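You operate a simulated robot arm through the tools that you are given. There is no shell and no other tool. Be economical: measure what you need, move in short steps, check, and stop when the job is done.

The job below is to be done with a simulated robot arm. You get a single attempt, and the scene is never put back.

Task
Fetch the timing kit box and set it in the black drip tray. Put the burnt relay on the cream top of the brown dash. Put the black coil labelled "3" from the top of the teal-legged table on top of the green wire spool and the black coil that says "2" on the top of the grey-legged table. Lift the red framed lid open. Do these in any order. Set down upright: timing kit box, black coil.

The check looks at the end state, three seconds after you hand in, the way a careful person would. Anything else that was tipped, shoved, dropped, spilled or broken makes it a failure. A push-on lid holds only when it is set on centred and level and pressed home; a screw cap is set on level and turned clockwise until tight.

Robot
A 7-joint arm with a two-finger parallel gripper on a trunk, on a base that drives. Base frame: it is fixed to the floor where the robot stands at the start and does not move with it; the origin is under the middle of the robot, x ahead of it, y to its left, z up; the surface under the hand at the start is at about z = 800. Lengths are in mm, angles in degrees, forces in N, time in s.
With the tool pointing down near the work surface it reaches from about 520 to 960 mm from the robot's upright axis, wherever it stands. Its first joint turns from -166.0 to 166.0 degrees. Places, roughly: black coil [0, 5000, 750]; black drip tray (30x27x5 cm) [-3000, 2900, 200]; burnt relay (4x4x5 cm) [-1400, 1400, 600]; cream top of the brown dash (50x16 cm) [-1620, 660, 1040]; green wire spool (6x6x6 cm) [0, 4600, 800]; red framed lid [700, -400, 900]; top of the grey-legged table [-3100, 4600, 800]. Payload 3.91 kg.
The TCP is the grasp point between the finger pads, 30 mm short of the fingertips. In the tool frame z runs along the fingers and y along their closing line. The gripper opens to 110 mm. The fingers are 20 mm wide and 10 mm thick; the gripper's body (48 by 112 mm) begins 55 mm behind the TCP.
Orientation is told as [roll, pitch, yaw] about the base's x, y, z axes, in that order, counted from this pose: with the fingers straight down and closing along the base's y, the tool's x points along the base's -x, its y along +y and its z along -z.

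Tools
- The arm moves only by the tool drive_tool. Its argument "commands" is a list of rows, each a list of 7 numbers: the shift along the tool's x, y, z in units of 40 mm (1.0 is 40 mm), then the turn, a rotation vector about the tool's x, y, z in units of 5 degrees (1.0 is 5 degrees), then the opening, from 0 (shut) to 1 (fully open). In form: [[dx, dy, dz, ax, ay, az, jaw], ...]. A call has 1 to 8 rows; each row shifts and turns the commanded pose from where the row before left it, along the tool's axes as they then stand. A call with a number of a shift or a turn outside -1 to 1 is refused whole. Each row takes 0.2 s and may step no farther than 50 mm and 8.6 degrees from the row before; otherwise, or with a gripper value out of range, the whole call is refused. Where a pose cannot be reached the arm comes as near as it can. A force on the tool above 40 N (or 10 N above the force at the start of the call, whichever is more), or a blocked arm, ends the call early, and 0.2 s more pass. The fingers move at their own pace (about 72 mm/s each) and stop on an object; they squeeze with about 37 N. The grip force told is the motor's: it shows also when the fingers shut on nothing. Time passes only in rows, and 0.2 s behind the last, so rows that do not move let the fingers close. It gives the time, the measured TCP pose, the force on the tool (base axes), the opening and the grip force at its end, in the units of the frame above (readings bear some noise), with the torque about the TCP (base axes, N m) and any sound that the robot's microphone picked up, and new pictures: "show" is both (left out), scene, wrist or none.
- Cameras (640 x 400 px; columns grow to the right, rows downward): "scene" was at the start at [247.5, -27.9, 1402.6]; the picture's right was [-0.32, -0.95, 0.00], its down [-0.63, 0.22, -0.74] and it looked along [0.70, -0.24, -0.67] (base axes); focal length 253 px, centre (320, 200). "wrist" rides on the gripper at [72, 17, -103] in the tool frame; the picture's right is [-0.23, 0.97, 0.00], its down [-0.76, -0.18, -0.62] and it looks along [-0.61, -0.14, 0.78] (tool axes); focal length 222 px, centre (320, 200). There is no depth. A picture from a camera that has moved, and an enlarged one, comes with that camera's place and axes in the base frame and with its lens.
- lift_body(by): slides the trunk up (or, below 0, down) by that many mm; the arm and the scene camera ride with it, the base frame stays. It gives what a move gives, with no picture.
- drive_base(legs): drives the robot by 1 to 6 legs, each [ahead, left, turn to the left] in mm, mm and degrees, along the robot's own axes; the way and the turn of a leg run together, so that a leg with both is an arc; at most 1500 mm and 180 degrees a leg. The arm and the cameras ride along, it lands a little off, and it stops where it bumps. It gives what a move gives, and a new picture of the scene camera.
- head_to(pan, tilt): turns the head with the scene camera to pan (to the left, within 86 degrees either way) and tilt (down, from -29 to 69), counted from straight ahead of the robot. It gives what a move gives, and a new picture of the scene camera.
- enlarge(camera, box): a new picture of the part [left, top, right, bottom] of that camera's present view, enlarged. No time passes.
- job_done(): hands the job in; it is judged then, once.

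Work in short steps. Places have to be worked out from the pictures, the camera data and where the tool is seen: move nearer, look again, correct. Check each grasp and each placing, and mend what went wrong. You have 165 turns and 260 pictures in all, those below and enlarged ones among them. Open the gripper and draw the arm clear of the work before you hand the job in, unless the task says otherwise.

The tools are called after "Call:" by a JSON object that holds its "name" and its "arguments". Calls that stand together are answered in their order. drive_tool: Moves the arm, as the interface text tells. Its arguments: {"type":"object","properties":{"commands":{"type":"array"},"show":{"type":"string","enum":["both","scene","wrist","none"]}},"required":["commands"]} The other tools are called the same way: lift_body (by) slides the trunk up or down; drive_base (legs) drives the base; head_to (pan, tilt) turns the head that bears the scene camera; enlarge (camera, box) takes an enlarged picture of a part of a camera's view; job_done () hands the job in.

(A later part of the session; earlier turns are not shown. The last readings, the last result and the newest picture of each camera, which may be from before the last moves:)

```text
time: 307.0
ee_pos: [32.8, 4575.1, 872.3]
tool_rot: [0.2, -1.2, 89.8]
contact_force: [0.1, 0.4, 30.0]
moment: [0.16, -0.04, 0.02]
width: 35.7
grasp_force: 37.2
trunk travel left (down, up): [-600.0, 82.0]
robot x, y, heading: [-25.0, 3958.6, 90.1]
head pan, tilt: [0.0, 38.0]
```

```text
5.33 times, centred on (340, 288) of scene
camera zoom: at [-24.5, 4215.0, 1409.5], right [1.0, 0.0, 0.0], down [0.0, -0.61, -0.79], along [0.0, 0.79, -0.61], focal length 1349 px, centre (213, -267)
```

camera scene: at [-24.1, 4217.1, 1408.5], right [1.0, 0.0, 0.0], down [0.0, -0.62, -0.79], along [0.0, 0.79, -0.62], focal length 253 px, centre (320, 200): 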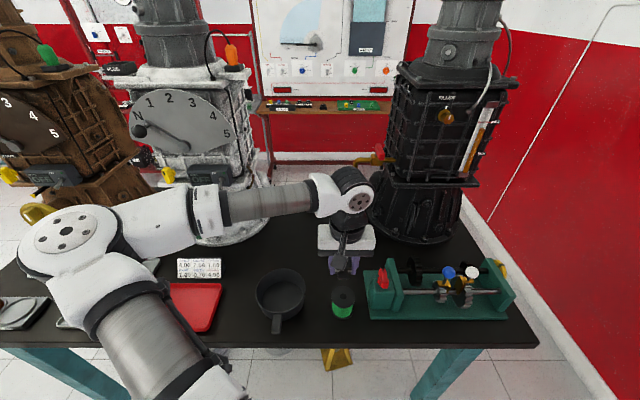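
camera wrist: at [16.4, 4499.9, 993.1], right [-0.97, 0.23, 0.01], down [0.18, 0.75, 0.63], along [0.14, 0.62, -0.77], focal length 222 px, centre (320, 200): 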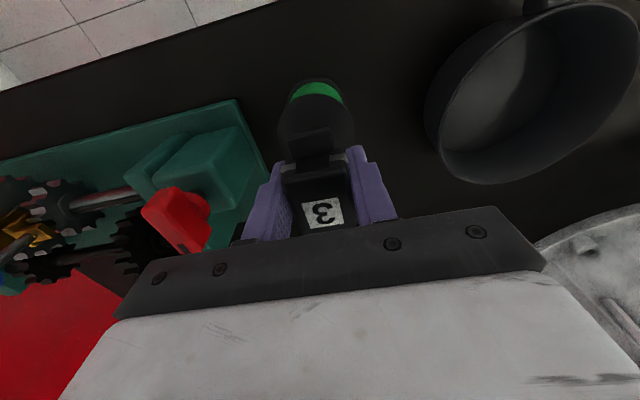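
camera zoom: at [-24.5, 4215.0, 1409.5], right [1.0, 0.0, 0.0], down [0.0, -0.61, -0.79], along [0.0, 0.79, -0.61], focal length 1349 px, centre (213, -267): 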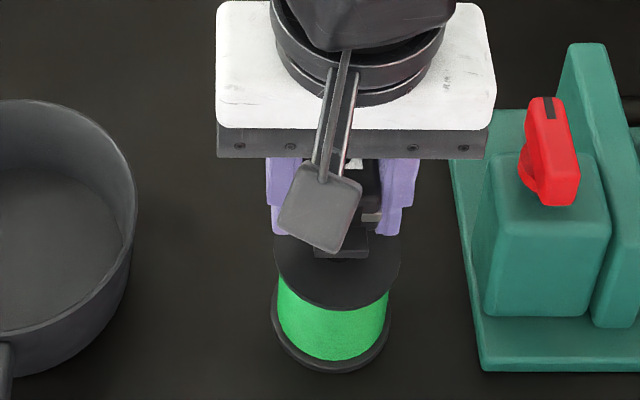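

Contact with 30 N upward. I ease off slightly, release and rise straight.

Call:
{"name": "drive_tool", "arguments": {"commands": [[0, 0, -0.06, 0, 0, 0, 0], [0, 0, 0, 0, 0, 0, 0.45], [0, 0, 0, 0, 0, 0, 0.5], [0, 0, 0, 0, 0, 0, 0.55], [0, 0, -0.4, 0, 0, 0, 0.55], [0, 0, -0.9, 0, 0, 0, 0.55], [0, 0, -1, 0, 0, 0, 0.55]], "show": "both"}}

Call:
{"name": "enlarge", "arguments": {"camera": "scene", "box": [290, 240, 390, 330]}}

```text
time: 308.6
ee_pos: [33.2, 4573.6, 966.0]
tool_rot: [0.3, -0.9, 89.8]
contact_force: [-0.1, -0.6, 0.1]
moment: [0.02, 0.02, 0.01]
width: 60.5
grasp_force: 0.2
trunk travel left (down, up): [-600.0, 82.0]
robot x, y, heading: [-22.9, 3960.5, 90.2]
head pan, tilt: [0.0, 38.0]
camera scene: at [-24.3, 4216.8, 1408.5], right [1.0, 0.0, 0.0], down [0.0, -0.62, -0.79], along [0.0, 0.79, -0.62], focal length 253 px, centre (320, 200)
camera wrist: at [16.4, 4499.3, 1066.8], right [-0.97, 0.23, 0.01], down [0.18, 0.75, 0.63], along [0.14, 0.62, -0.77], focal length 222 px, centre (320, 200)
```

scene: 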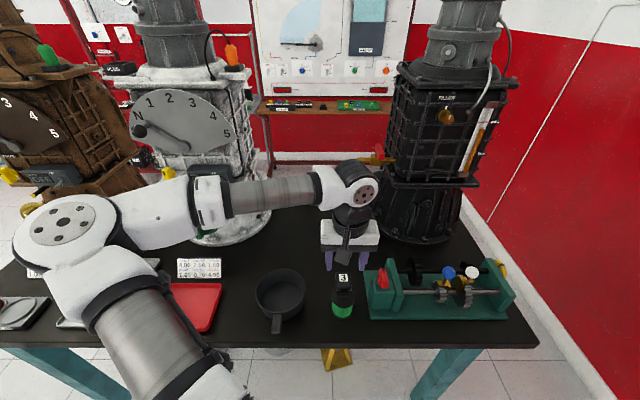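
wrist: 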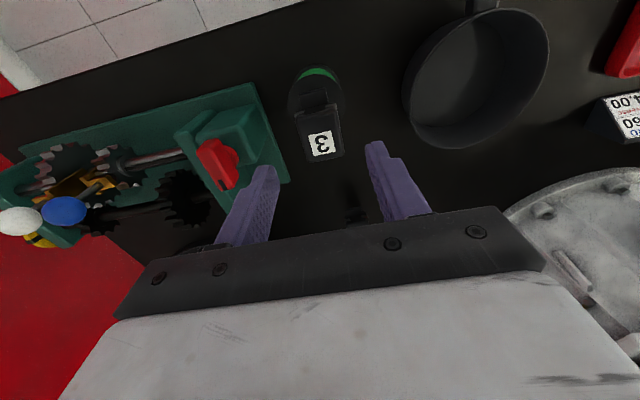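

```text
4.44 times, centred on (340, 285) of scene
camera zoom: at [-24.3, 4216.8, 1408.5], right [1.0, 0.0, 0.0], down [0.0, -0.62, -0.79], along [0.0, 0.79, -0.62], focal length 1124 px, centre (231, -178)
```

zoom: 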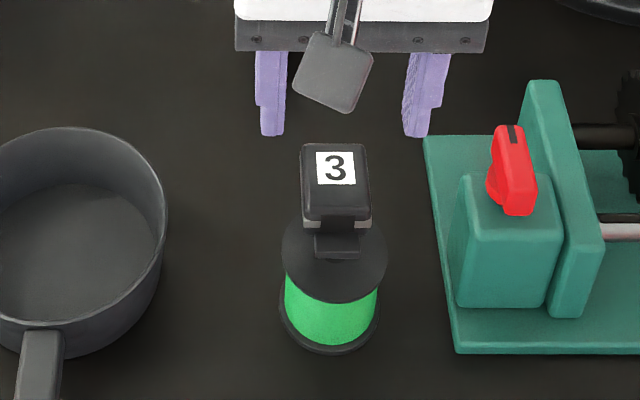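

Coil 3 stands upright on the spool. Coil 2 is at about [54, 4995], so I need to move about 100 mm closer; I raise the hand a bit first.

Call:
{"name": "drive_tool", "arguments": {"commands": [[0, 0, -1, 0, 0, 0, 0.6]], "show": "none"}}

Call:
{"name": "drive_base", "arguments": {"legs": [[60, 0, 0], [40, 0, 0]]}}

Call:
{"name": "enlarge", "arguments": {"camera": "scene", "box": [270, 190, 410, 350]}}

```text
time: 309.0
ee_pos: [32.8, 4571.6, 1002.2]
tool_rot: [0.1, -1.0, 89.8]
contact_force: [0.6, -0.4, 1.0]
moment: [0.0, 0.01, -0.02]
width: 65.9
grasp_force: 0.0
trunk travel left (down, up): [-600.0, 82.0]
robot x, y, heading: [-25.0, 3963.9, 90.0]
head pan, tilt: [0.0, 38.0]
```

```text
time: 310.5
ee_pos: [33.7, 4672.8, 1001.1]
tool_rot: [0.3, -0.8, 89.7]
contact_force: [0.3, -0.1, 0.0]
moment: [-0.06, 0.01, 0.0]
width: 65.9
grasp_force: 0.1
trunk travel left (down, up): [-600.0, 82.0]
robot x, y, heading: [-21.1, 4063.6, 90.3]
head pan, tilt: [0.0, 38.0]
camera scene: at [-24.4, 4318.8, 1408.1], right [1.0, 0.0, 0.0], down [0.0, -0.62, -0.79], along [0.0, 0.79, -0.62], focal length 253 px, centre (320, 200)
```

scene: 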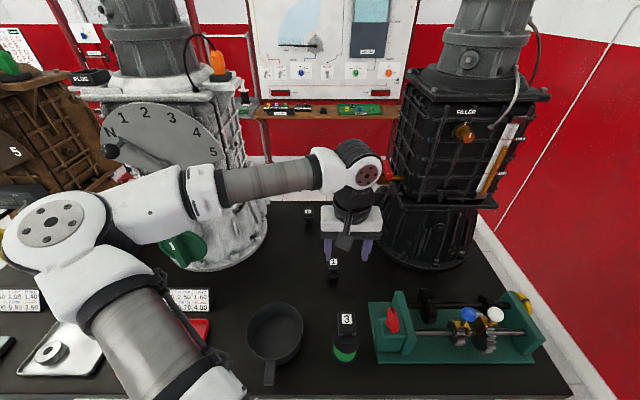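

```text
2.50 times, centred on (340, 270) of scene
camera zoom: at [-24.4, 4318.8, 1408.1], right [1.0, 0.0, 0.0], down [0.0, -0.62, -0.79], along [0.0, 0.79, -0.62], focal length 632 px, centre (270, 25)
```

zoom: 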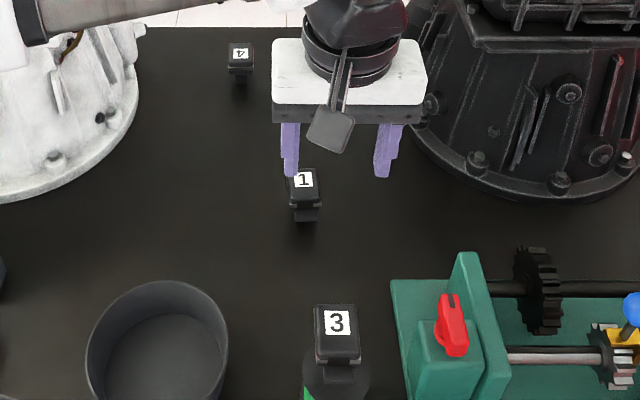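

I move the hand over toward coil 2, keeping height, and look with the wrist camera.

Call:
{"name": "drive_tool", "arguments": {"commands": [[-0.95, -0.06, 0, 0, 0, 0, 0.6], [-0.95, -0.06, 0, 0, 0, 0, 0.6], [-0.95, -0.06, 0, 0, 0, 0, 0.6], [-0.95, -0.06, 0, 0, 0, 0, 0.6], [-0.95, -0.06, 0, 0, 0, 0, 0.6], [-0.95, -0.06, 0, 0, 0, 0, 0.6], [-0.95, -0.06, 0.2, 0, 0, 0, 0.6], [-0.3, 0, 0.5, 0, 0, 0, 0.6]], "show": "both"}}

```text
time: 311.9
ee_pos: [52.4, 4878.7, 1004.4]
tool_rot: [0.5, 0.5, 88.3]
contact_force: [-2.6, -14.3, 6.3]
moment: [0.42, -0.21, -0.54]
width: 65.1
grasp_force: 0.1
trunk travel left (down, up): [-600.0, 82.0]
robot x, y, heading: [-20.7, 4062.5, 90.2]
head pan, tilt: [0.0, 38.0]
stopped in row 6: the force on the tool passed its limit at 92 N (the readings are from after the stop); the commanded pose is now the measured one
camera scene: at [-24.3, 4317.3, 1408.6], right [1.0, 0.0, 0.0], down [0.0, -0.62, -0.79], along [0.0, 0.79, -0.62], focal length 253 px, centre (320, 200)
camera wrist: at [33.6, 4809.0, 1108.8], right [-0.97, 0.25, 0.01], down [0.2, 0.76, 0.61], along [0.15, 0.59, -0.79], focal length 222 px, centre (320, 200)
```

scene: 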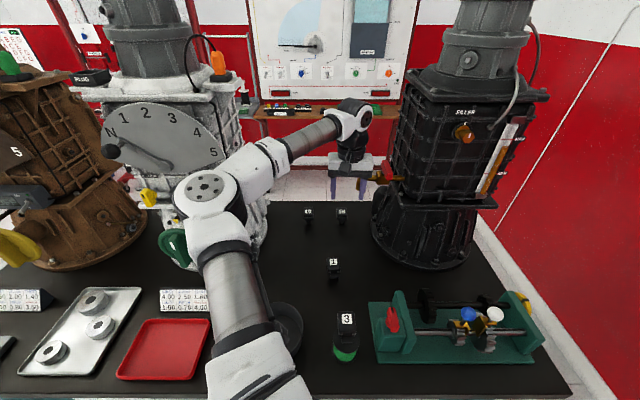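
wrist: 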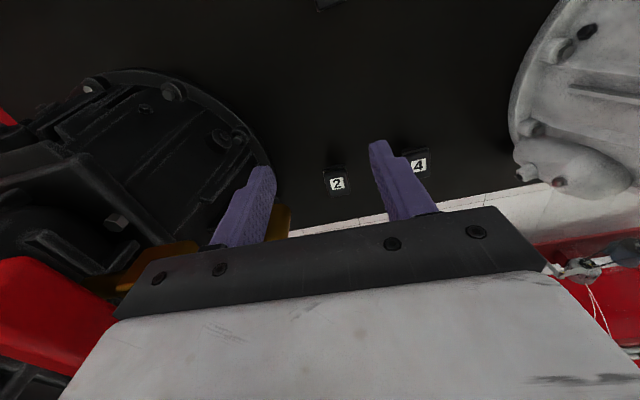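

The hand bumped the tap with the red handle on the black gearbox. I back off at once and look at the tap.

Call:
{"name": "drive_tool", "arguments": {"commands": [[0.6, 0.3, 0, 0, 0, 0, 0.6], [0.9, 0.3, 0, 0, 0, 0, 0.6], [0.9, 0.3, 0, 0, 0, 0, 0.6], [0.9, 0.3, 0, 0, 0, 0, 0.6], [0.9, 0.3, 0, 0, 0, 0, 0.6]], "show": "both"}}

Call:
{"name": "enlarge", "arguments": {"camera": "scene", "box": [280, 140, 460, 260]}}

Call:
{"name": "enlarge", "arguments": {"camera": "scene", "box": [300, 280, 400, 370]}}

```text
time: 313.1
ee_pos: [-12.5, 4712.6, 1007.5]
tool_rot: [0.6, 0.5, 88.6]
contact_force: [-0.4, 0.1, 0.2]
moment: [0.02, 0.0, -0.02]
width: 66.3
grasp_force: 0.0
trunk travel left (down, up): [-600.0, 82.0]
robot x, y, heading: [-21.7, 4057.4, 89.7]
head pan, tilt: [0.0, 38.0]
camera scene: at [-24.6, 4317.0, 1408.6], right [1.0, 0.0, 0.0], down [0.0, -0.62, -0.79], along [0.0, 0.79, -0.62], focal length 253 px, centre (320, 200)
camera wrist: at [-31.1, 4641.2, 1110.6], right [-0.97, 0.25, 0.01], down [0.2, 0.76, 0.62], along [0.15, 0.6, -0.79], focal length 222 px, centre (320, 200)
```

scene: 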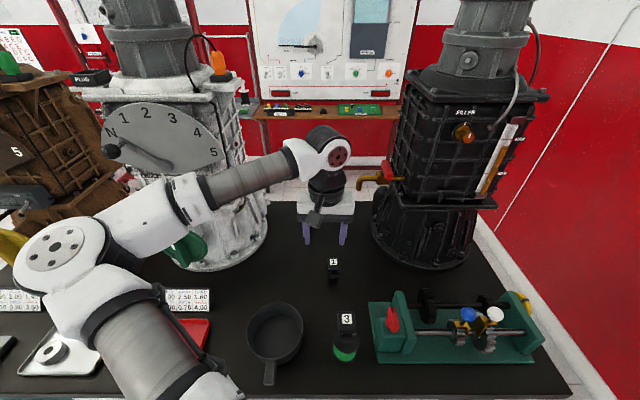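
wrist: 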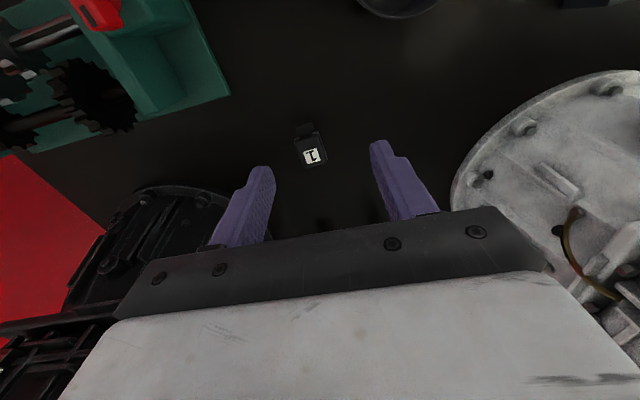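

```text
3.33 times, centred on (370, 200) of scene
camera zoom: at [-24.6, 4317.0, 1408.6], right [1.0, 0.0, 0.0], down [0.0, -0.62, -0.79], along [0.0, 0.79, -0.62], focal length 843 px, centre (153, 200)
```

zoom: 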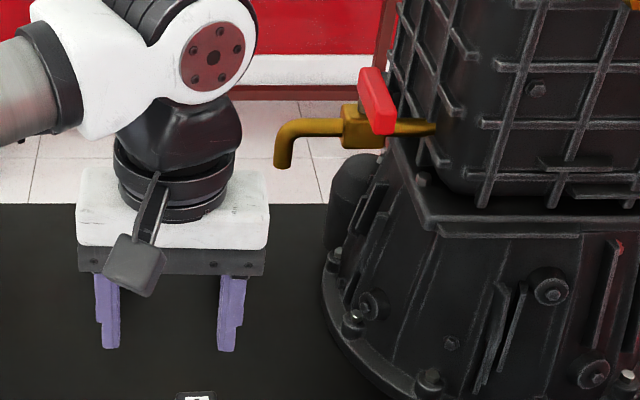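

```text
4.44 times, centred on (350, 325) of scene
camera zoom: at [-24.6, 4317.0, 1408.6], right [1.0, 0.0, 0.0], down [0.0, -0.62, -0.79], along [0.0, 0.79, -0.62], focal length 1124 px, centre (187, -356)
```

zoom: 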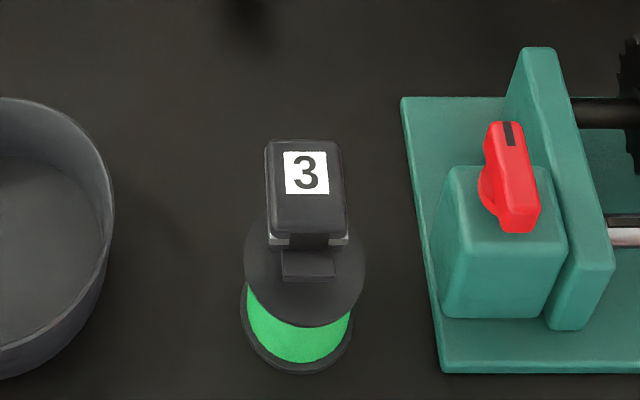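

The tap's spout end is at about x≈85, y≈4900, z≈990, in front of coil 2. I'll pass to its left at x≈5 to y≈4994, then shift right behind it. I move in two checks.

Call:
{"name": "drive_tool", "arguments": {"commands": [[-0.9, -0.06, 0, 0, 0, 0, 0.55], [-0.9, -0.06, 0, 0, 0, 0, 0.55], [-0.9, -0.06, 0, 0, 0, 0, 0.55], [-0.9, -0.06, 0, 0, 0, 0, 0.55], [-0.9, -0.06, 0, 0, 0, 0, 0.55], [-0.9, -0.06, 0, 0, 0, 0, 0.55]], "show": "both"}}

```text
time: 314.5
ee_pos: [9.2, 4930.8, 1004.6]
tool_rot: [0.6, 0.5, 88.5]
contact_force: [-0.6, 0.0, -0.2]
moment: [-0.01, 0.0, -0.01]
width: 60.7
grasp_force: 0.0
trunk travel left (down, up): [-600.0, 82.0]
robot x, y, heading: [-19.4, 4061.2, 90.1]
head pan, tilt: [0.0, 38.0]
camera scene: at [-24.0, 4317.8, 1408.4], right [1.0, 0.0, 0.0], down [0.0, -0.62, -0.79], along [0.0, 0.79, -0.62], focal length 253 px, centre (320, 200)
camera wrist: at [-9.7, 4860.1, 1108.3], right [-0.97, 0.25, 0.01], down [0.2, 0.76, 0.61], along [0.15, 0.6, -0.79], focal length 222 px, centre (320, 200)
```

scene: 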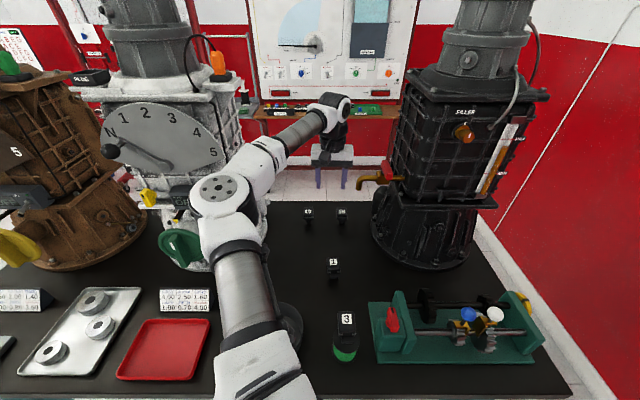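
wrist: 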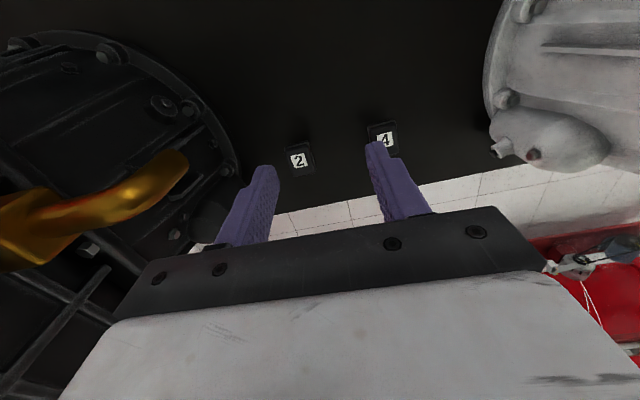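

The hand is past the spout on its left side. I go on to y≈4996, then shift right over coil 2.

Call:
{"name": "drive_tool", "arguments": {"commands": [[-0.85, 0, 0, 0, 0, 0, 0.55], [-0.82, 0, 0, 0, 0, 0, 0.55], [0, -0.5, 0, 0, 0, 0, 0.55], [0, -0.55, 0, 0, 0, 0, 0.55]], "show": "both"}}

Call:
{"name": "enlarge", "arguments": {"camera": "scene", "box": [260, 80, 440, 230]}}

```text
time: 315.5
ee_pos: [52.6, 4995.1, 1003.5]
tool_rot: [0.5, 0.6, 88.5]
contact_force: [-1.1, -0.5, 0.2]
moment: [0.03, -0.02, -0.05]
width: 60.3
grasp_force: 0.0
trunk travel left (down, up): [-600.0, 82.0]
robot x, y, heading: [-23.2, 4064.2, 90.1]
head pan, tilt: [0.0, 38.0]
camera scene: at [-23.9, 4317.5, 1408.5], right [1.0, 0.0, 0.0], down [0.0, -0.62, -0.79], along [0.0, 0.79, -0.62], focal length 253 px, centre (320, 200)
camera wrist: at [33.9, 4923.9, 1106.9], right [-0.97, 0.25, 0.01], down [0.2, 0.76, 0.61], along [0.15, 0.6, -0.79], focal length 222 px, centre (320, 200)
```

scene: 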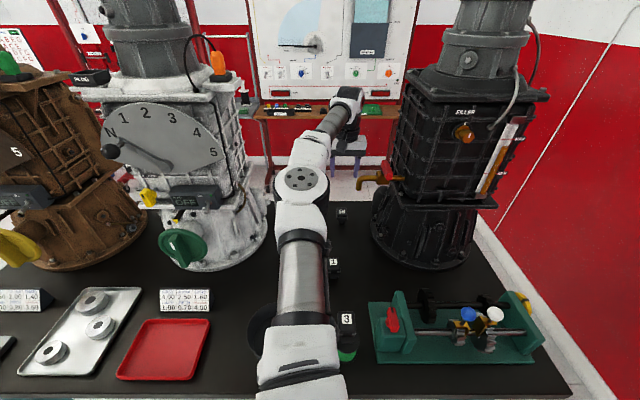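
wrist: 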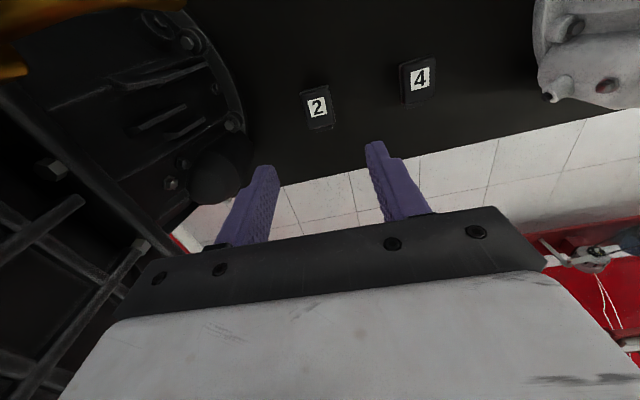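

```text
2.67 times, centred on (350, 155) of scene
camera zoom: at [-23.9, 4317.5, 1408.5], right [1.0, 0.0, 0.0], down [0.0, -0.62, -0.79], along [0.0, 0.79, -0.62], focal length 674 px, centre (240, 320)
```

zoom: 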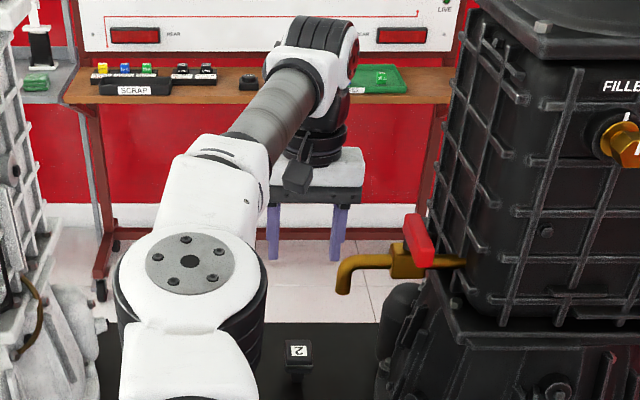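

Coil 2's top is at [54, 5000, ~818]. The upper arm would pass close over coil 3 when lowering, so I shift the base left 130 and forward 60 to route the arm left of the spool.

Call:
{"name": "drive_base", "arguments": {"legs": [[0, 130, 0], [60, 0, 0]]}}

Call:
{"name": "drive_tool", "arguments": {"commands": [[0.3, -0.8, 0, 0, 0, 0, 0.55], [0.4, -0.8, 0, 0, 0, 0, 0.55], [0.4, -0.8, 0, 0, 0, 0, 0.55], [0.3, -0.7, 0, 0, 0, 0, 0.55]], "show": "both"}}

```text
time: 317.7
ee_pos: [-82.7, 5055.7, 1002.8]
tool_rot: [0.5, 0.6, 88.8]
contact_force: [0.9, 0.6, -0.1]
moment: [-0.01, 0.01, -0.01]
width: 60.5
grasp_force: 0.0
trunk travel left (down, up): [-600.0, 82.0]
robot x, y, heading: [-149.7, 4119.9, 90.3]
head pan, tilt: [0.0, 38.0]
camera scene: at [-156.4, 4377.7, 1408.2], right [1.0, 0.0, 0.0], down [0.0, -0.62, -0.79], along [0.0, 0.79, -0.62], focal length 253 px, centre (320, 200)
```

scene: 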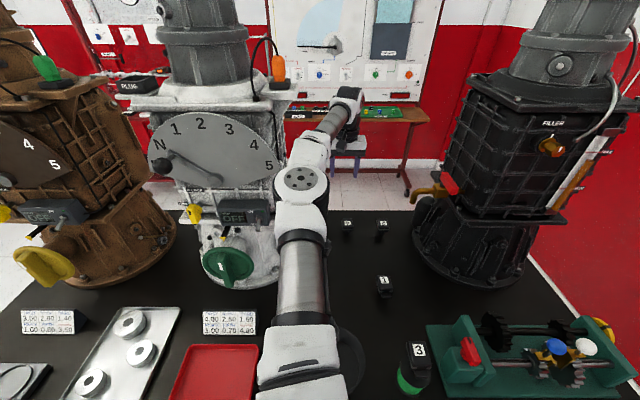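

```text
time: 318.7
ee_pos: [39.3, 4993.6, 1001.9]
tool_rot: [0.4, 0.4, 88.8]
contact_force: [0.5, 0.3, 0.5]
moment: [0.0, 0.05, 0.01]
width: 60.5
grasp_force: 0.0
trunk travel left (down, up): [-600.0, 82.0]
robot x, y, heading: [-153.0, 4121.6, 90.4]
head pan, tilt: [0.0, 38.0]
camera scene: at [-156.1, 4376.6, 1408.5], right [1.0, 0.0, 0.0], down [0.0, -0.62, -0.79], along [0.0, 0.79, -0.62], focal length 253 px, centre (320, 200)
camera wrist: at [21.5, 4922.2, 1106.1], right [-0.97, 0.25, 0.01], down [0.2, 0.76, 0.61], along [0.15, 0.6, -0.79], focal length 222 px, centre (320, 200)
```

scene: 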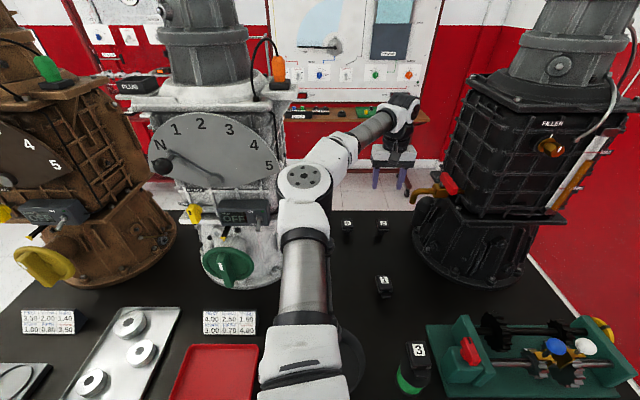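
wrist: 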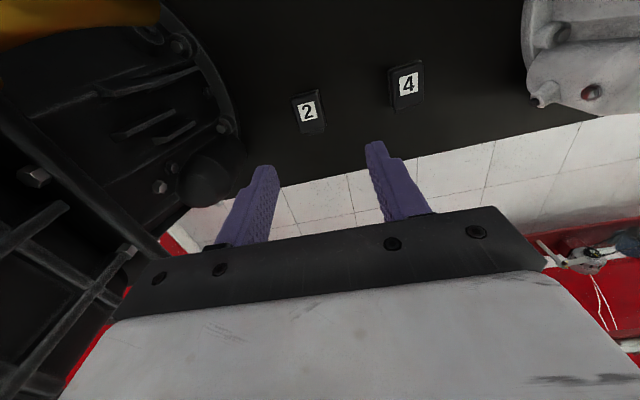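

The elbow is now near the grey gearbox, so I compromise: hand left 70 mm, then base right 70 mm, leaving the hand in place.

Call:
{"name": "drive_tool", "arguments": {"commands": [[0, 0.9, 0, 0, 0, 0, 0.55], [0, 0.85, 0, 0, 0, 0, 0.55]], "show": "none"}}

Call:
{"name": "drive_base", "arguments": {"legs": [[0, -80, 0]]}}

```text
time: 319.3
ee_pos: [-32.2, 4996.8, 1004.3]
tool_rot: [0.6, 0.5, 88.8]
contact_force: [-0.1, 0.7, -0.2]
moment: [0.03, -0.01, -0.03]
width: 60.6
grasp_force: 0.0
trunk travel left (down, up): [-600.0, 82.0]
robot x, y, heading: [-154.6, 4120.8, 90.4]
head pan, tilt: [0.0, 38.0]
```

```text
time: 320.6
ee_pos: [48.4, 4997.7, 1003.2]
tool_rot: [0.4, 0.5, 88.9]
contact_force: [0.7, -0.2, 0.8]
moment: [0.02, 0.01, -0.03]
width: 60.4
grasp_force: 0.0
trunk travel left (down, up): [-600.0, 82.0]
robot x, y, heading: [-70.7, 4121.2, 90.5]
head pan, tilt: [0.0, 38.0]
camera scene: at [-76.4, 4377.1, 1408.5], right [1.0, 0.01, 0.0], down [0.0, -0.62, -0.79], along [-0.01, 0.79, -0.62], focal length 253 px, centre (320, 200)
```

scene: 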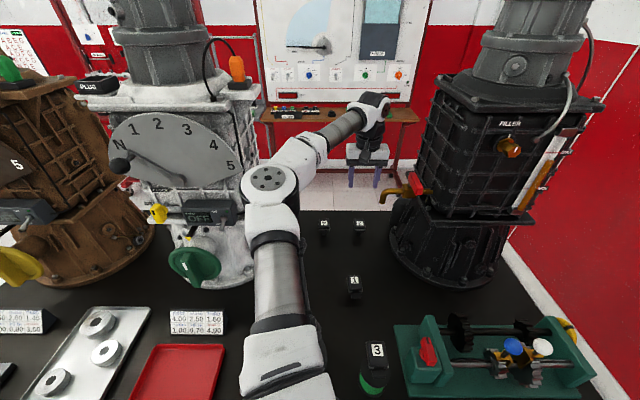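

I now lower in stages, watching the elbow and the spool.

Call:
{"name": "drive_tool", "arguments": {"commands": [[-0.05, -0.15, 0.7, 0, 0, 0, 0.55], [0, 0, 0.8, 0, 0, 0, 0.55], [0, 0, 0.8, 0, 0, 0, 0.55]], "show": "both"}}

```text
time: 321.4
ee_pos: [51.5, 5001.1, 911.9]
tool_rot: [0.5, 0.5, 88.8]
contact_force: [0.6, 0.7, 0.3]
moment: [-0.01, 0.0, 0.01]
width: 60.4
grasp_force: 0.1
trunk travel left (down, up): [-600.0, 82.0]
robot x, y, heading: [-73.5, 4120.6, 90.2]
head pan, tilt: [0.0, 38.0]
camera scene: at [-76.8, 4377.4, 1408.4], right [1.0, 0.01, 0.0], down [0.0, -0.62, -0.79], along [-0.01, 0.79, -0.62], focal length 253 px, centre (320, 200)
camera wrist: at [34.4, 4929.3, 1016.6], right [-0.97, 0.25, 0.01], down [0.2, 0.76, 0.61], along [0.15, 0.6, -0.79], focal length 222 px, centre (320, 200)
```

scene: 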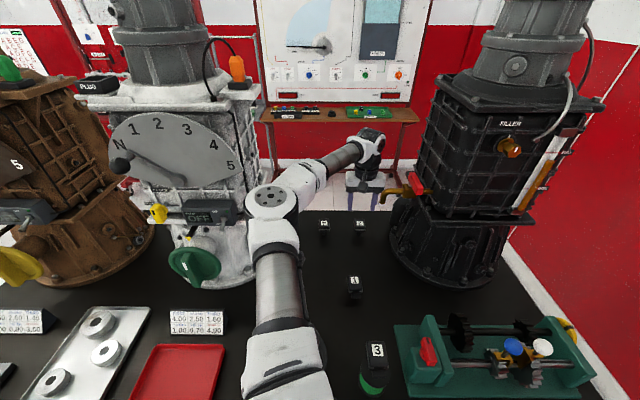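
wrist: 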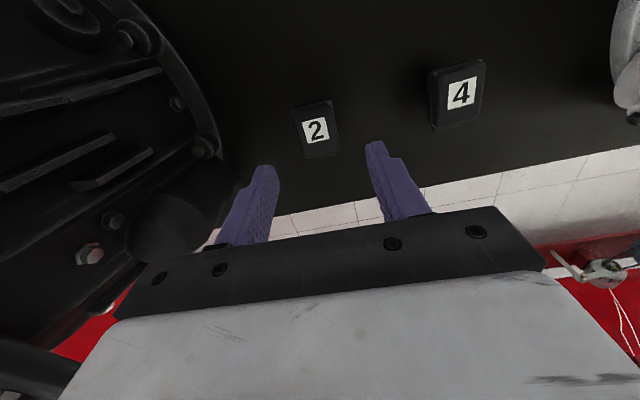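

Aligned over coil 2. I lower another 60 mm and check.

Call:
{"name": "drive_tool", "arguments": {"commands": [[0, -0.02, 0.7, 0, 0, 0, 0.55], [0, 0, 0.8, 0, 0, 0, 0.55]], "show": "both"}}

```text
time: 322.0
ee_pos: [53.7, 4996.6, 850.9]
tool_rot: [0.6, 0.5, 88.9]
contact_force: [-0.2, 0.2, 0.7]
moment: [-0.02, 0.01, 0.0]
width: 60.5
grasp_force: 0.1
trunk travel left (down, up): [-600.0, 82.0]
robot x, y, heading: [-75.8, 4119.7, 90.5]
head pan, tilt: [0.0, 38.0]
camera scene: at [-76.9, 4377.4, 1408.5], right [1.0, 0.01, 0.0], down [0.0, -0.62, -0.79], along [-0.01, 0.79, -0.62], focal length 253 px, centre (320, 200)
camera wrist: at [35.0, 4926.5, 955.7], right [-0.97, 0.25, 0.01], down [0.2, 0.76, 0.61], along [0.15, 0.6, -0.79], focal length 222 px, centre (320, 200)
```

scene: 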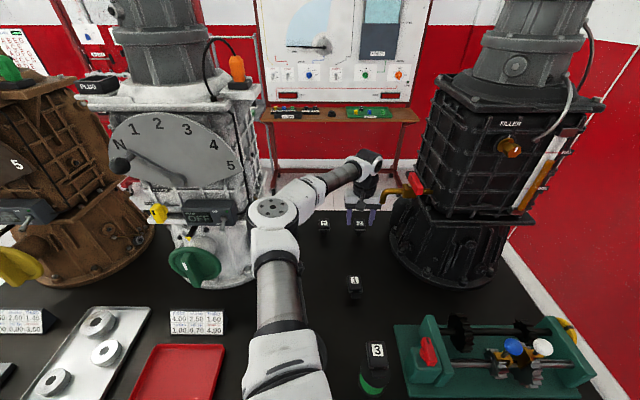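
wrist: 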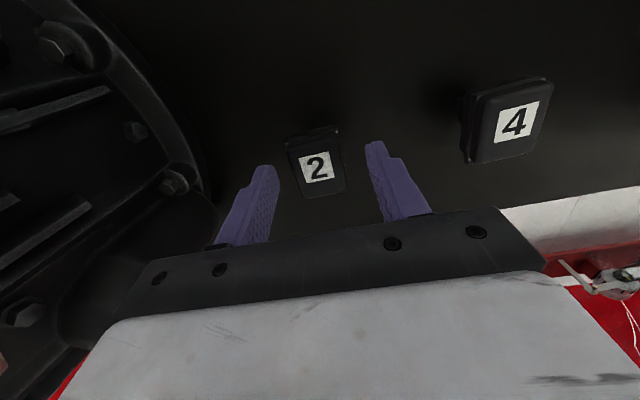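

Same picture as with coil 3 before its grasp. I lower 36 mm and close.

Call:
{"name": "drive_tool", "arguments": {"commands": [[0, 0, 0.5, 0, 0, 0, 0.55], [0, 0, 0.38, 0, 0, 0, 0.55], [0, 0, 0, 0, 0, 0, 0], [0, 0, 0, 0, 0, 0, 0], [0, 0, 0, 0, 0, 0, 0]], "show": "both"}}

```text
time: 323.2
ee_pos: [51.8, 4998.0, 818.6]
tool_rot: [0.5, 0.5, 88.9]
contact_force: [0.7, 0.3, 0.0]
moment: [0.01, -0.01, 0.01]
width: 35.6
grasp_force: 37.2
trunk travel left (down, up): [-600.0, 82.0]
robot x, y, heading: [-75.9, 4124.9, 90.3]
head pan, tilt: [0.0, 38.0]
camera scene: at [-76.9, 4377.1, 1408.5], right [1.0, 0.01, 0.0], down [0.0, -0.62, -0.79], along [-0.01, 0.79, -0.62], focal length 253 px, centre (320, 200)
camera wrist: at [34.4, 4926.2, 921.7], right [-0.97, 0.25, 0.01], down [0.2, 0.76, 0.61], along [0.15, 0.6, -0.79], focal length 222 px, centre (320, 200)
```

scene: 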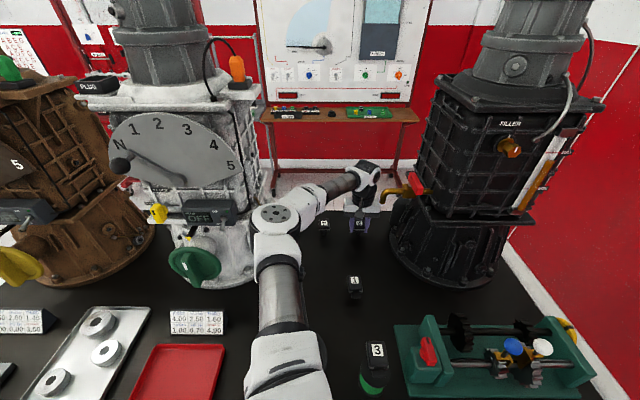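
wrist: 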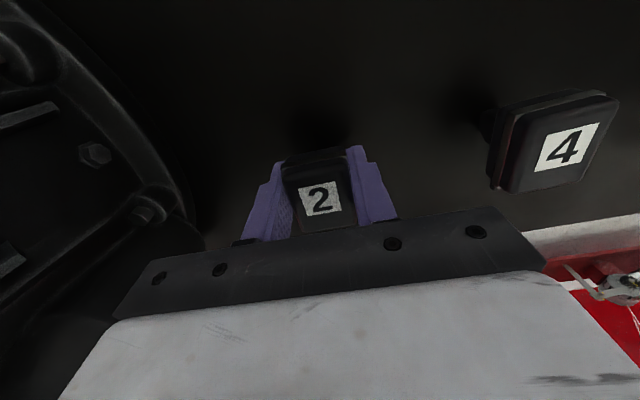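

Coil 2 is gripped. I lift straight up, shift left past the spout, and retreat.

Call:
{"name": "drive_tool", "arguments": {"commands": [[0, 0, -0.7, 0, 0, 0, 0], [0, 0, -1, 0, 0, 0, 0], [0, 0, -1, 0, 0, 0, 0], [0, 0, -1, 0, 0, 0, 0], [0, 0, -1, 0, 0, 0, 0], [0, 0.7, 0, 0, 0, 0, 0], [0, 0.7, 0, 0, 0, 0, 0]], "show": "none"}}

Call:
{"name": "drive_tool", "arguments": {"commands": [[1, 0, 0, 0, 0, 0, 0], [1, 0, 0, 0, 0, 0, 0], [1, 0, 0, 0, 0, 0, 0], [1, 0, 0, 0, 0, 0, 0], [1, 0, -0.2, 0, 0, 0, 0], [1, 0, -0.2, 0, 0, 0, 0], [1, 0, -0.2, 0, 0, 0, 0]], "show": "both"}}

```text
time: 324.8
ee_pos: [-1.1, 4999.5, 1007.9]
tool_rot: [0.5, 0.6, 88.8]
contact_force: [-0.5, 1.1, -2.0]
moment: [-0.06, -0.02, 0.03]
width: 35.7
grasp_force: 36.9
trunk travel left (down, up): [-600.0, 82.0]
robot x, y, heading: [-74.0, 4124.4, 90.5]
head pan, tilt: [0.0, 38.0]
```

```text
time: 326.4
ee_pos: [-8.3, 4720.3, 1031.8]
tool_rot: [0.5, 0.5, 88.9]
contact_force: [0.2, 0.0, -1.2]
moment: [0.0, -0.01, 0.01]
width: 35.7
grasp_force: 36.6
trunk travel left (down, up): [-600.0, 82.0]
robot x, y, heading: [-74.4, 4120.3, 90.3]
head pan, tilt: [0.0, 38.0]
camera scene: at [-77.0, 4376.8, 1408.6], right [1.0, 0.01, 0.0], down [0.0, -0.62, -0.79], along [-0.01, 0.79, -0.62], focal length 253 px, centre (320, 200)
camera wrist: at [-25.5, 4648.4, 1135.8], right [-0.97, 0.25, 0.01], down [0.2, 0.76, 0.61], along [0.15, 0.6, -0.79], focal length 222 px, centre (320, 200)
```

scene: 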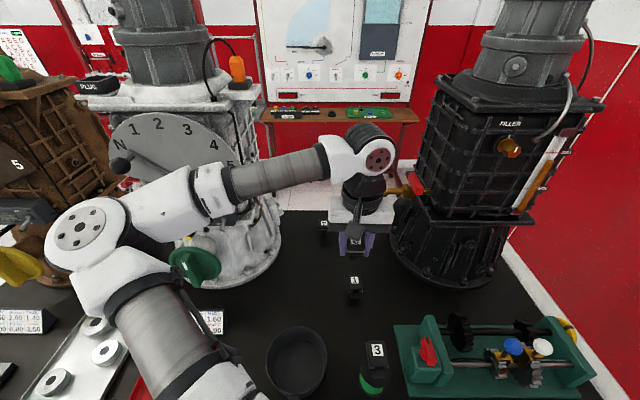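
wrist: 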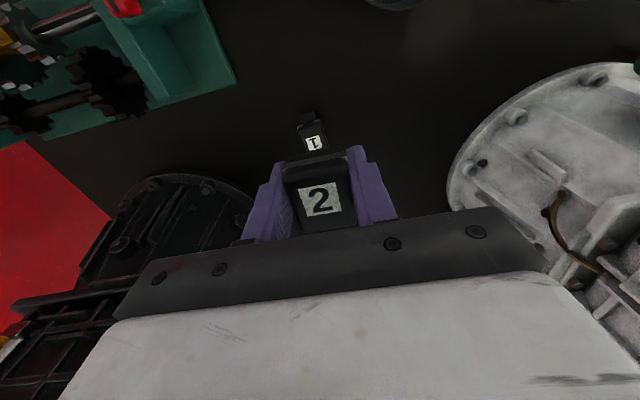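

Coil 2 is safely out. I back up, strafe left out of this bay and look toward the grey-legged table.

Call:
{"name": "drive_base", "arguments": {"legs": [[-190, 0, 0], [0, 780, 0]]}}

Call:
{"name": "head_to", "arguments": {"pan": 65, "tilt": 25}}

```text
time: 334.1
ee_pos: [-802.4, 4520.0, 1031.2]
tool_rot: [0.5, 0.5, 89.5]
contact_force: [0.2, 0.5, -1.1]
moment: [-0.01, 0.02, 0.01]
width: 35.4
grasp_force: 36.9
trunk travel left (down, up): [-600.0, 82.0]
robot x, y, heading: [-861.9, 3921.5, 91.0]
head pan, tilt: [0.0, 38.0]
camera scene: at [-867.7, 4176.3, 1408.5], right [1.0, 0.02, 0.0], down [0.01, -0.62, -0.79], along [-0.01, 0.79, -0.62], focal length 253 px, centre (320, 200)
```

scene: 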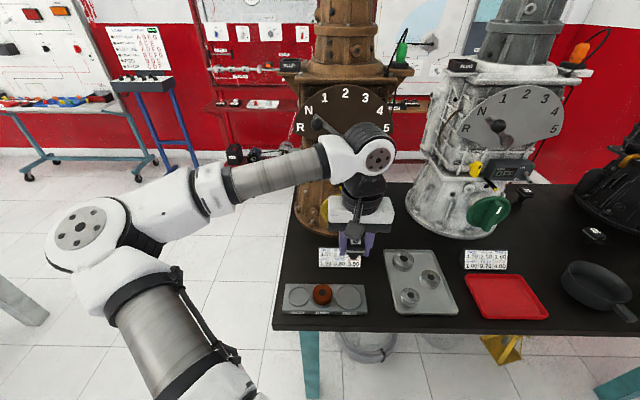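

```text
time: 335.5
ee_pos: [-803.7, 4521.2, 1031.1]
tool_rot: [0.4, 0.5, 89.6]
contact_force: [-0.5, -0.3, -1.5]
moment: [0.03, -0.02, -0.01]
width: 35.7
grasp_force: 36.8
trunk travel left (down, up): [-600.0, 82.0]
robot x, y, heading: [-864.5, 3918.2, 91.3]
head pan, tilt: [65.0, 25.0]
camera scene: at [-950.2, 4127.5, 1428.8], right [0.41, 0.91, 0.0], down [0.39, -0.17, -0.91], along [-0.83, 0.37, -0.42], focal length 253 px, centre (320, 200)
```

scene: 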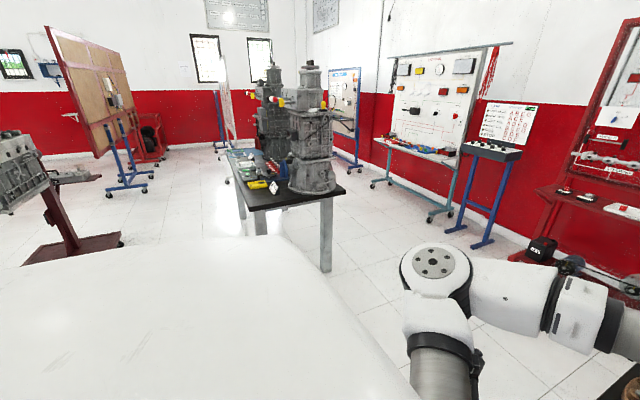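

The grey-legged table's right end is at x≈-2290, y 4290–4890. I zoom for free space.

Call:
{"name": "enlarge", "arguments": {"camera": "scene", "box": [215, 130, 365, 230]}}

```text
4.00 times, centred on (290, 180) of scene
camera zoom: at [-950.2, 4127.5, 1428.8], right [0.41, 0.91, 0.0], down [0.39, -0.17, -0.91], along [-0.83, 0.37, -0.42], focal length 1012 px, centre (440, 280)
```

zoom: 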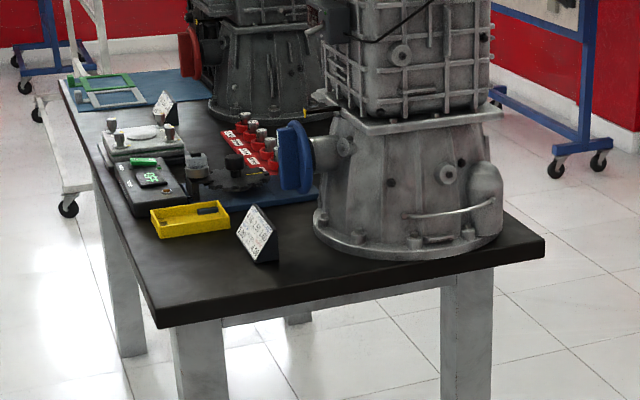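

The free corner of the table is at about [-2375, 4385]. I back up a bit and strafe left to bring the coil there.

Call:
{"name": "drive_base", "arguments": {"legs": [[-130, 0, -1.3], [0, 800, 0], [0, 740, 0]]}}

Call:
{"name": "head_to", "arguments": {"pan": 0, "tilt": 45}}

```text
time: 348.6
ee_pos: [-2311.3, 4396.2, 1032.1]
tool_rot: [0.5, 0.5, 88.2]
contact_force: [-1.1, 0.3, -1.8]
moment: [0.01, 0.01, -0.02]
width: 35.3
grasp_force: 37.3
trunk travel left (down, up): [-600.0, 82.0]
robot x, y, heading: [-2384.3, 3800.5, 89.5]
head pan, tilt: [65.0, 25.0]
camera scene: at [-2468.9, 4006.9, 1428.8], right [0.43, 0.9, 0.0], down [0.38, -0.18, -0.91], along [-0.82, 0.39, -0.42], focal length 253 px, centre (320, 200)
```

scene: 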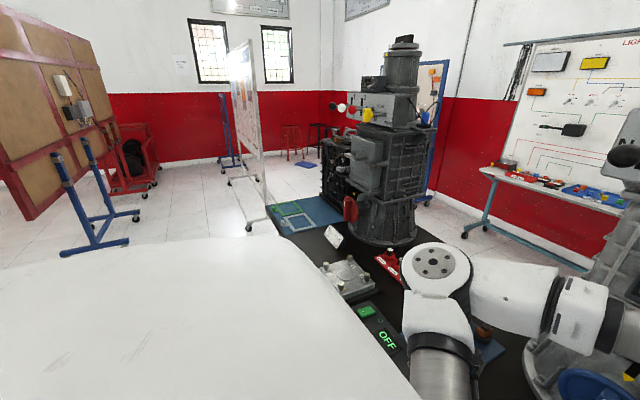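

```text
time: 350.0
ee_pos: [-2312.0, 4395.5, 1031.0]
tool_rot: [0.4, 0.4, 88.2]
contact_force: [0.1, 0.3, -2.2]
moment: [-0.04, 0.0, 0.03]
width: 35.2
grasp_force: 36.3
trunk travel left (down, up): [-600.0, 82.0]
robot x, y, heading: [-2383.4, 3797.2, 89.7]
head pan, tilt: [0.0, 45.0]
camera scene: at [-2385.1, 4048.8, 1398.2], right [1.0, -0.01, 0.0], down [0.0, -0.71, -0.71], along [0.0, 0.71, -0.71], focal length 253 px, centre (320, 200)
```

scene: 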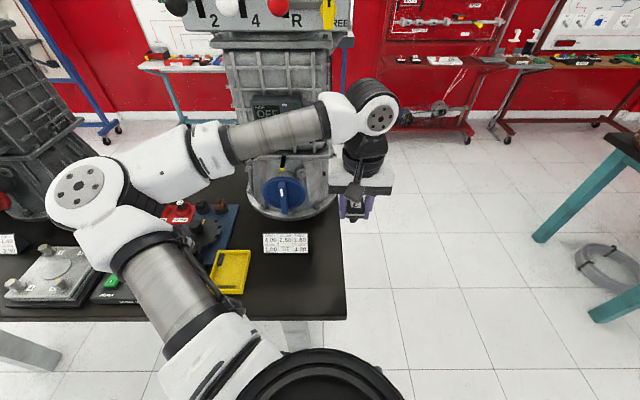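

I shift the base left 110 mm so the coil is above the free corner at about [-2421, 4388].

Call:
{"name": "drive_base", "arguments": {"legs": [[0, 110, 0]]}}

Call:
{"name": "drive_tool", "arguments": {"commands": [[0, 0, 0.9, 0, 0, 0, 0], [0, 0, 0.9, 0, 0, 0, 0], [0, 0, 0.9, 0, 0, 0, 0], [0, 0, 0.8, 0, 0, 0, 0]], "show": "both"}}

Call:
{"name": "enlarge", "arguments": {"camera": "scene", "box": [240, 190, 420, 330]}}

```text
time: 351.5
ee_pos: [-2420.5, 4397.5, 1030.8]
tool_rot: [0.6, 0.5, 88.1]
contact_force: [-0.1, -0.6, -1.7]
moment: [0.0, 0.01, 0.01]
width: 35.6
grasp_force: 36.9
trunk travel left (down, up): [-600.0, 82.0]
robot x, y, heading: [-2494.8, 3799.9, 89.5]
head pan, tilt: [0.0, 45.0]
camera scene: at [-2494.2, 4049.4, 1398.2], right [1.0, -0.01, 0.0], down [0.0, -0.71, -0.71], along [0.0, 0.71, -0.71], focal length 253 px, centre (320, 200)
```

scene: 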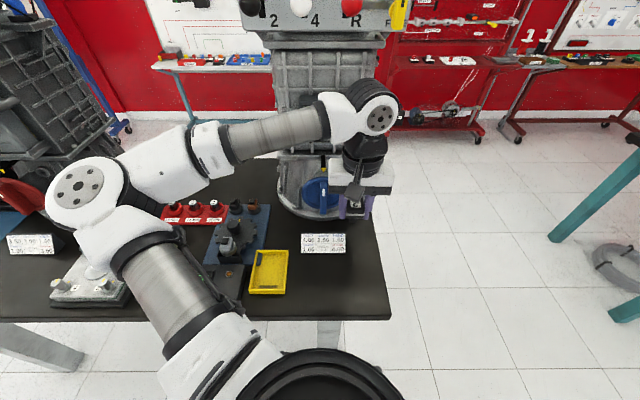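

```text
time: 352.5
ee_pos: [-2419.6, 4396.5, 891.8]
tool_rot: [0.6, 0.5, 88.2]
contact_force: [0.0, 0.4, -1.6]
moment: [-0.02, 0.02, 0.03]
width: 35.7
grasp_force: 37.1
trunk travel left (down, up): [-600.0, 82.0]
robot x, y, heading: [-2493.9, 3798.7, 89.6]
head pan, tilt: [0.0, 45.0]
camera scene: at [-2493.7, 4049.6, 1398.2], right [1.0, -0.01, 0.0], down [0.0, -0.71, -0.71], along [0.0, 0.71, -0.71], focal length 253 px, centre (320, 200)
camera wrist: at [-2438.7, 4326.4, 995.8], right [-0.97, 0.26, 0.01], down [0.21, 0.76, 0.61], along [0.15, 0.59, -0.79], focal length 222 px, centre (320, 200)
```

scene: 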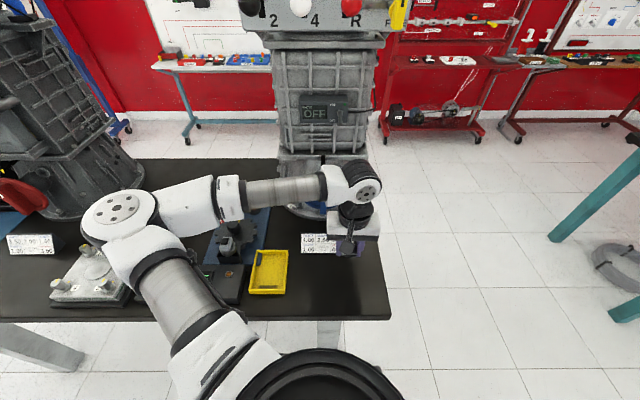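
wrist: 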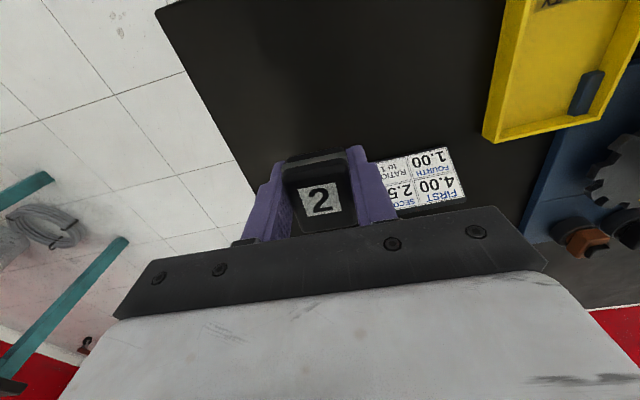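

```text
2.86 times, centred on (330, 260) of scene
camera zoom: at [-2493.7, 4049.6, 1398.2], right [1.0, -0.01, 0.0], down [0.0, -0.71, -0.71], along [0.0, 0.71, -0.71], focal length 723 px, centre (291, 29)
```

zoom: 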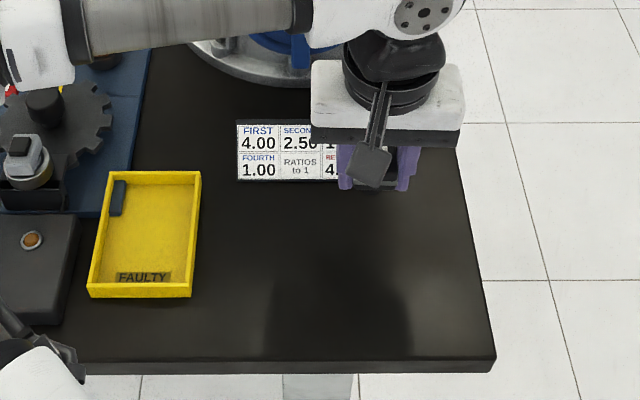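

I shift 30 mm toward the front into clear space and lower, then creep to contact.

Call:
{"name": "drive_tool", "arguments": {"commands": [[0.75, 0, 0, 0, 0, 0, 0], [0, 0, 0.6, 0, 0, 0, 0], [0, 0, 0.4, 0, 0, 0, 0], [0, 0, 0.15, 0, 0, 0, 0], [0, 0, 0.15, 0, 0, 0, 0], [0, 0, 0.15, 0, 0, 0, 0]], "show": "none"}}

```text
time: 353.9
ee_pos: [-2423.8, 4363.9, 834.2]
tool_rot: [0.4, 0.5, 88.1]
contact_force: [0.0, -1.1, -1.7]
moment: [-0.03, -0.03, 0.01]
width: 35.7
grasp_force: 37.3
trunk travel left (down, up): [-600.0, 82.0]
robot x, y, heading: [-2493.5, 3796.3, 89.4]
head pan, tilt: [0.0, 45.0]
```

Call:
{"name": "drive_tool", "arguments": {"commands": [[0, 0, 0.12, 0, 0, 0, 0], [0, 0, 0.12, 0, 0, 0, 0], [0, 0, 0.1, 0, 0, 0, 0], [0, 0, 0.08, 0, 0, 0, 0], [0, 0, 0.08, 0, 0, 0, 0]], "show": "scene"}}

```text
time: 355.1
ee_pos: [-2422.8, 4365.5, 815.9]
tool_rot: [0.5, 0.3, 88.1]
contact_force: [-1.0, -2.7, 31.9]
moment: [-0.02, -0.1, 0.0]
width: 35.8
grasp_force: 37.3
trunk travel left (down, up): [-600.0, 82.0]
robot x, y, heading: [-2495.9, 3801.2, 89.6]
head pan, tilt: [0.0, 45.0]
camera scene: at [-2494.0, 4047.1, 1399.3], right [1.0, -0.01, 0.0], down [0.0, -0.71, -0.71], along [0.0, 0.71, -0.71], focal length 253 px, centre (320, 200)
```

scene: 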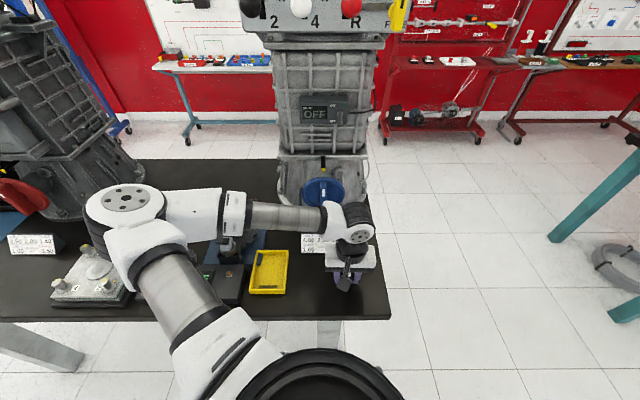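

Contact at 816 (32 N). I ease off, release and rise.

Call:
{"name": "drive_tool", "arguments": {"commands": [[0, 0, -0.05, 0, 0, 0, 0], [0, 0, 0, 0, 0, 0, 0.45], [0, 0, 0, 0, 0, 0, 0.5], [0, 0, 0, 0, 0, 0, 0.55], [0, 0, -0.5, 0, 0, 0, 0.55], [0, 0, -1, 0, 0, 0, 0.55], [0, 0, -1, 0, 0, 0, 0.55], [0, 0, -1, 0, 0, 0, 0.55]], "show": "both"}}

Call:
{"name": "enlarge", "arguments": {"camera": "scene", "box": [270, 220, 400, 330]}}

```text
time: 356.9
ee_pos: [-2421.8, 4366.5, 953.5]
tool_rot: [0.5, 0.5, 88.1]
contact_force: [0.0, 0.0, 0.8]
moment: [-0.01, -0.02, 0.02]
width: 60.7
grasp_force: 0.0
trunk travel left (down, up): [-600.0, 82.0]
robot x, y, heading: [-2493.2, 3797.9, 89.8]
head pan, tilt: [0.0, 45.0]
camera scene: at [-2493.7, 4049.0, 1398.2], right [1.0, -0.01, 0.0], down [0.0, -0.71, -0.71], along [0.0, 0.71, -0.71], focal length 253 px, centre (320, 200)
camera wrist: at [-2440.5, 4295.0, 1058.9], right [-0.97, 0.26, 0.01], down [0.21, 0.76, 0.61], along [0.15, 0.6, -0.79], focal length 222 px, centre (320, 200)
```

scene: 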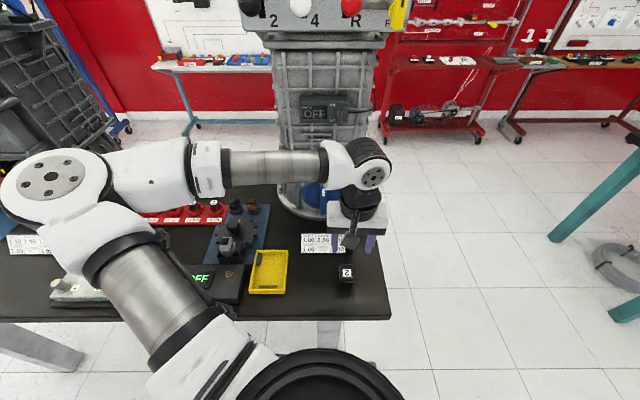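
wrist: 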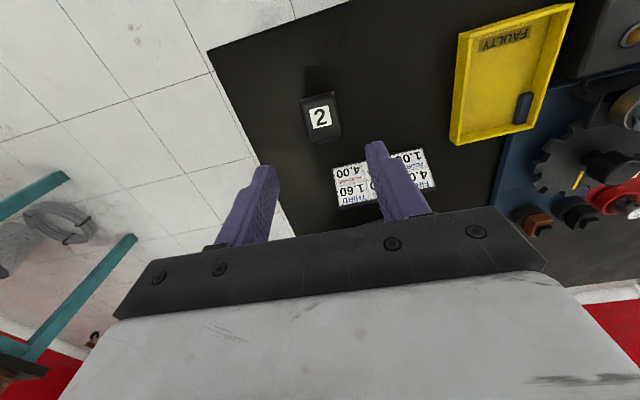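

```text
3.64 times, centred on (335, 275) of scene
camera zoom: at [-2493.7, 4049.0, 1398.2], right [1.0, -0.01, 0.0], down [0.0, -0.71, -0.71], along [0.0, 0.71, -0.71], focal length 920 px, centre (266, -73)
```

zoom: 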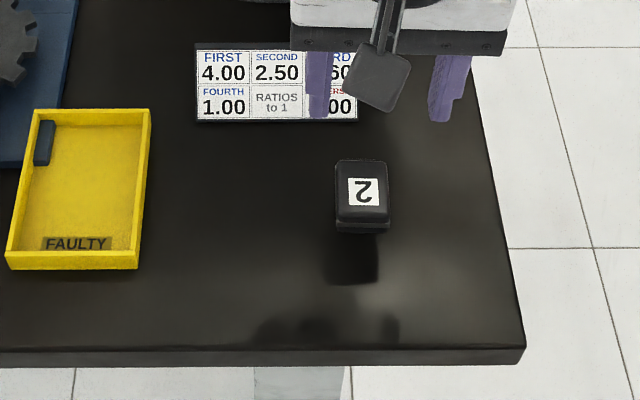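

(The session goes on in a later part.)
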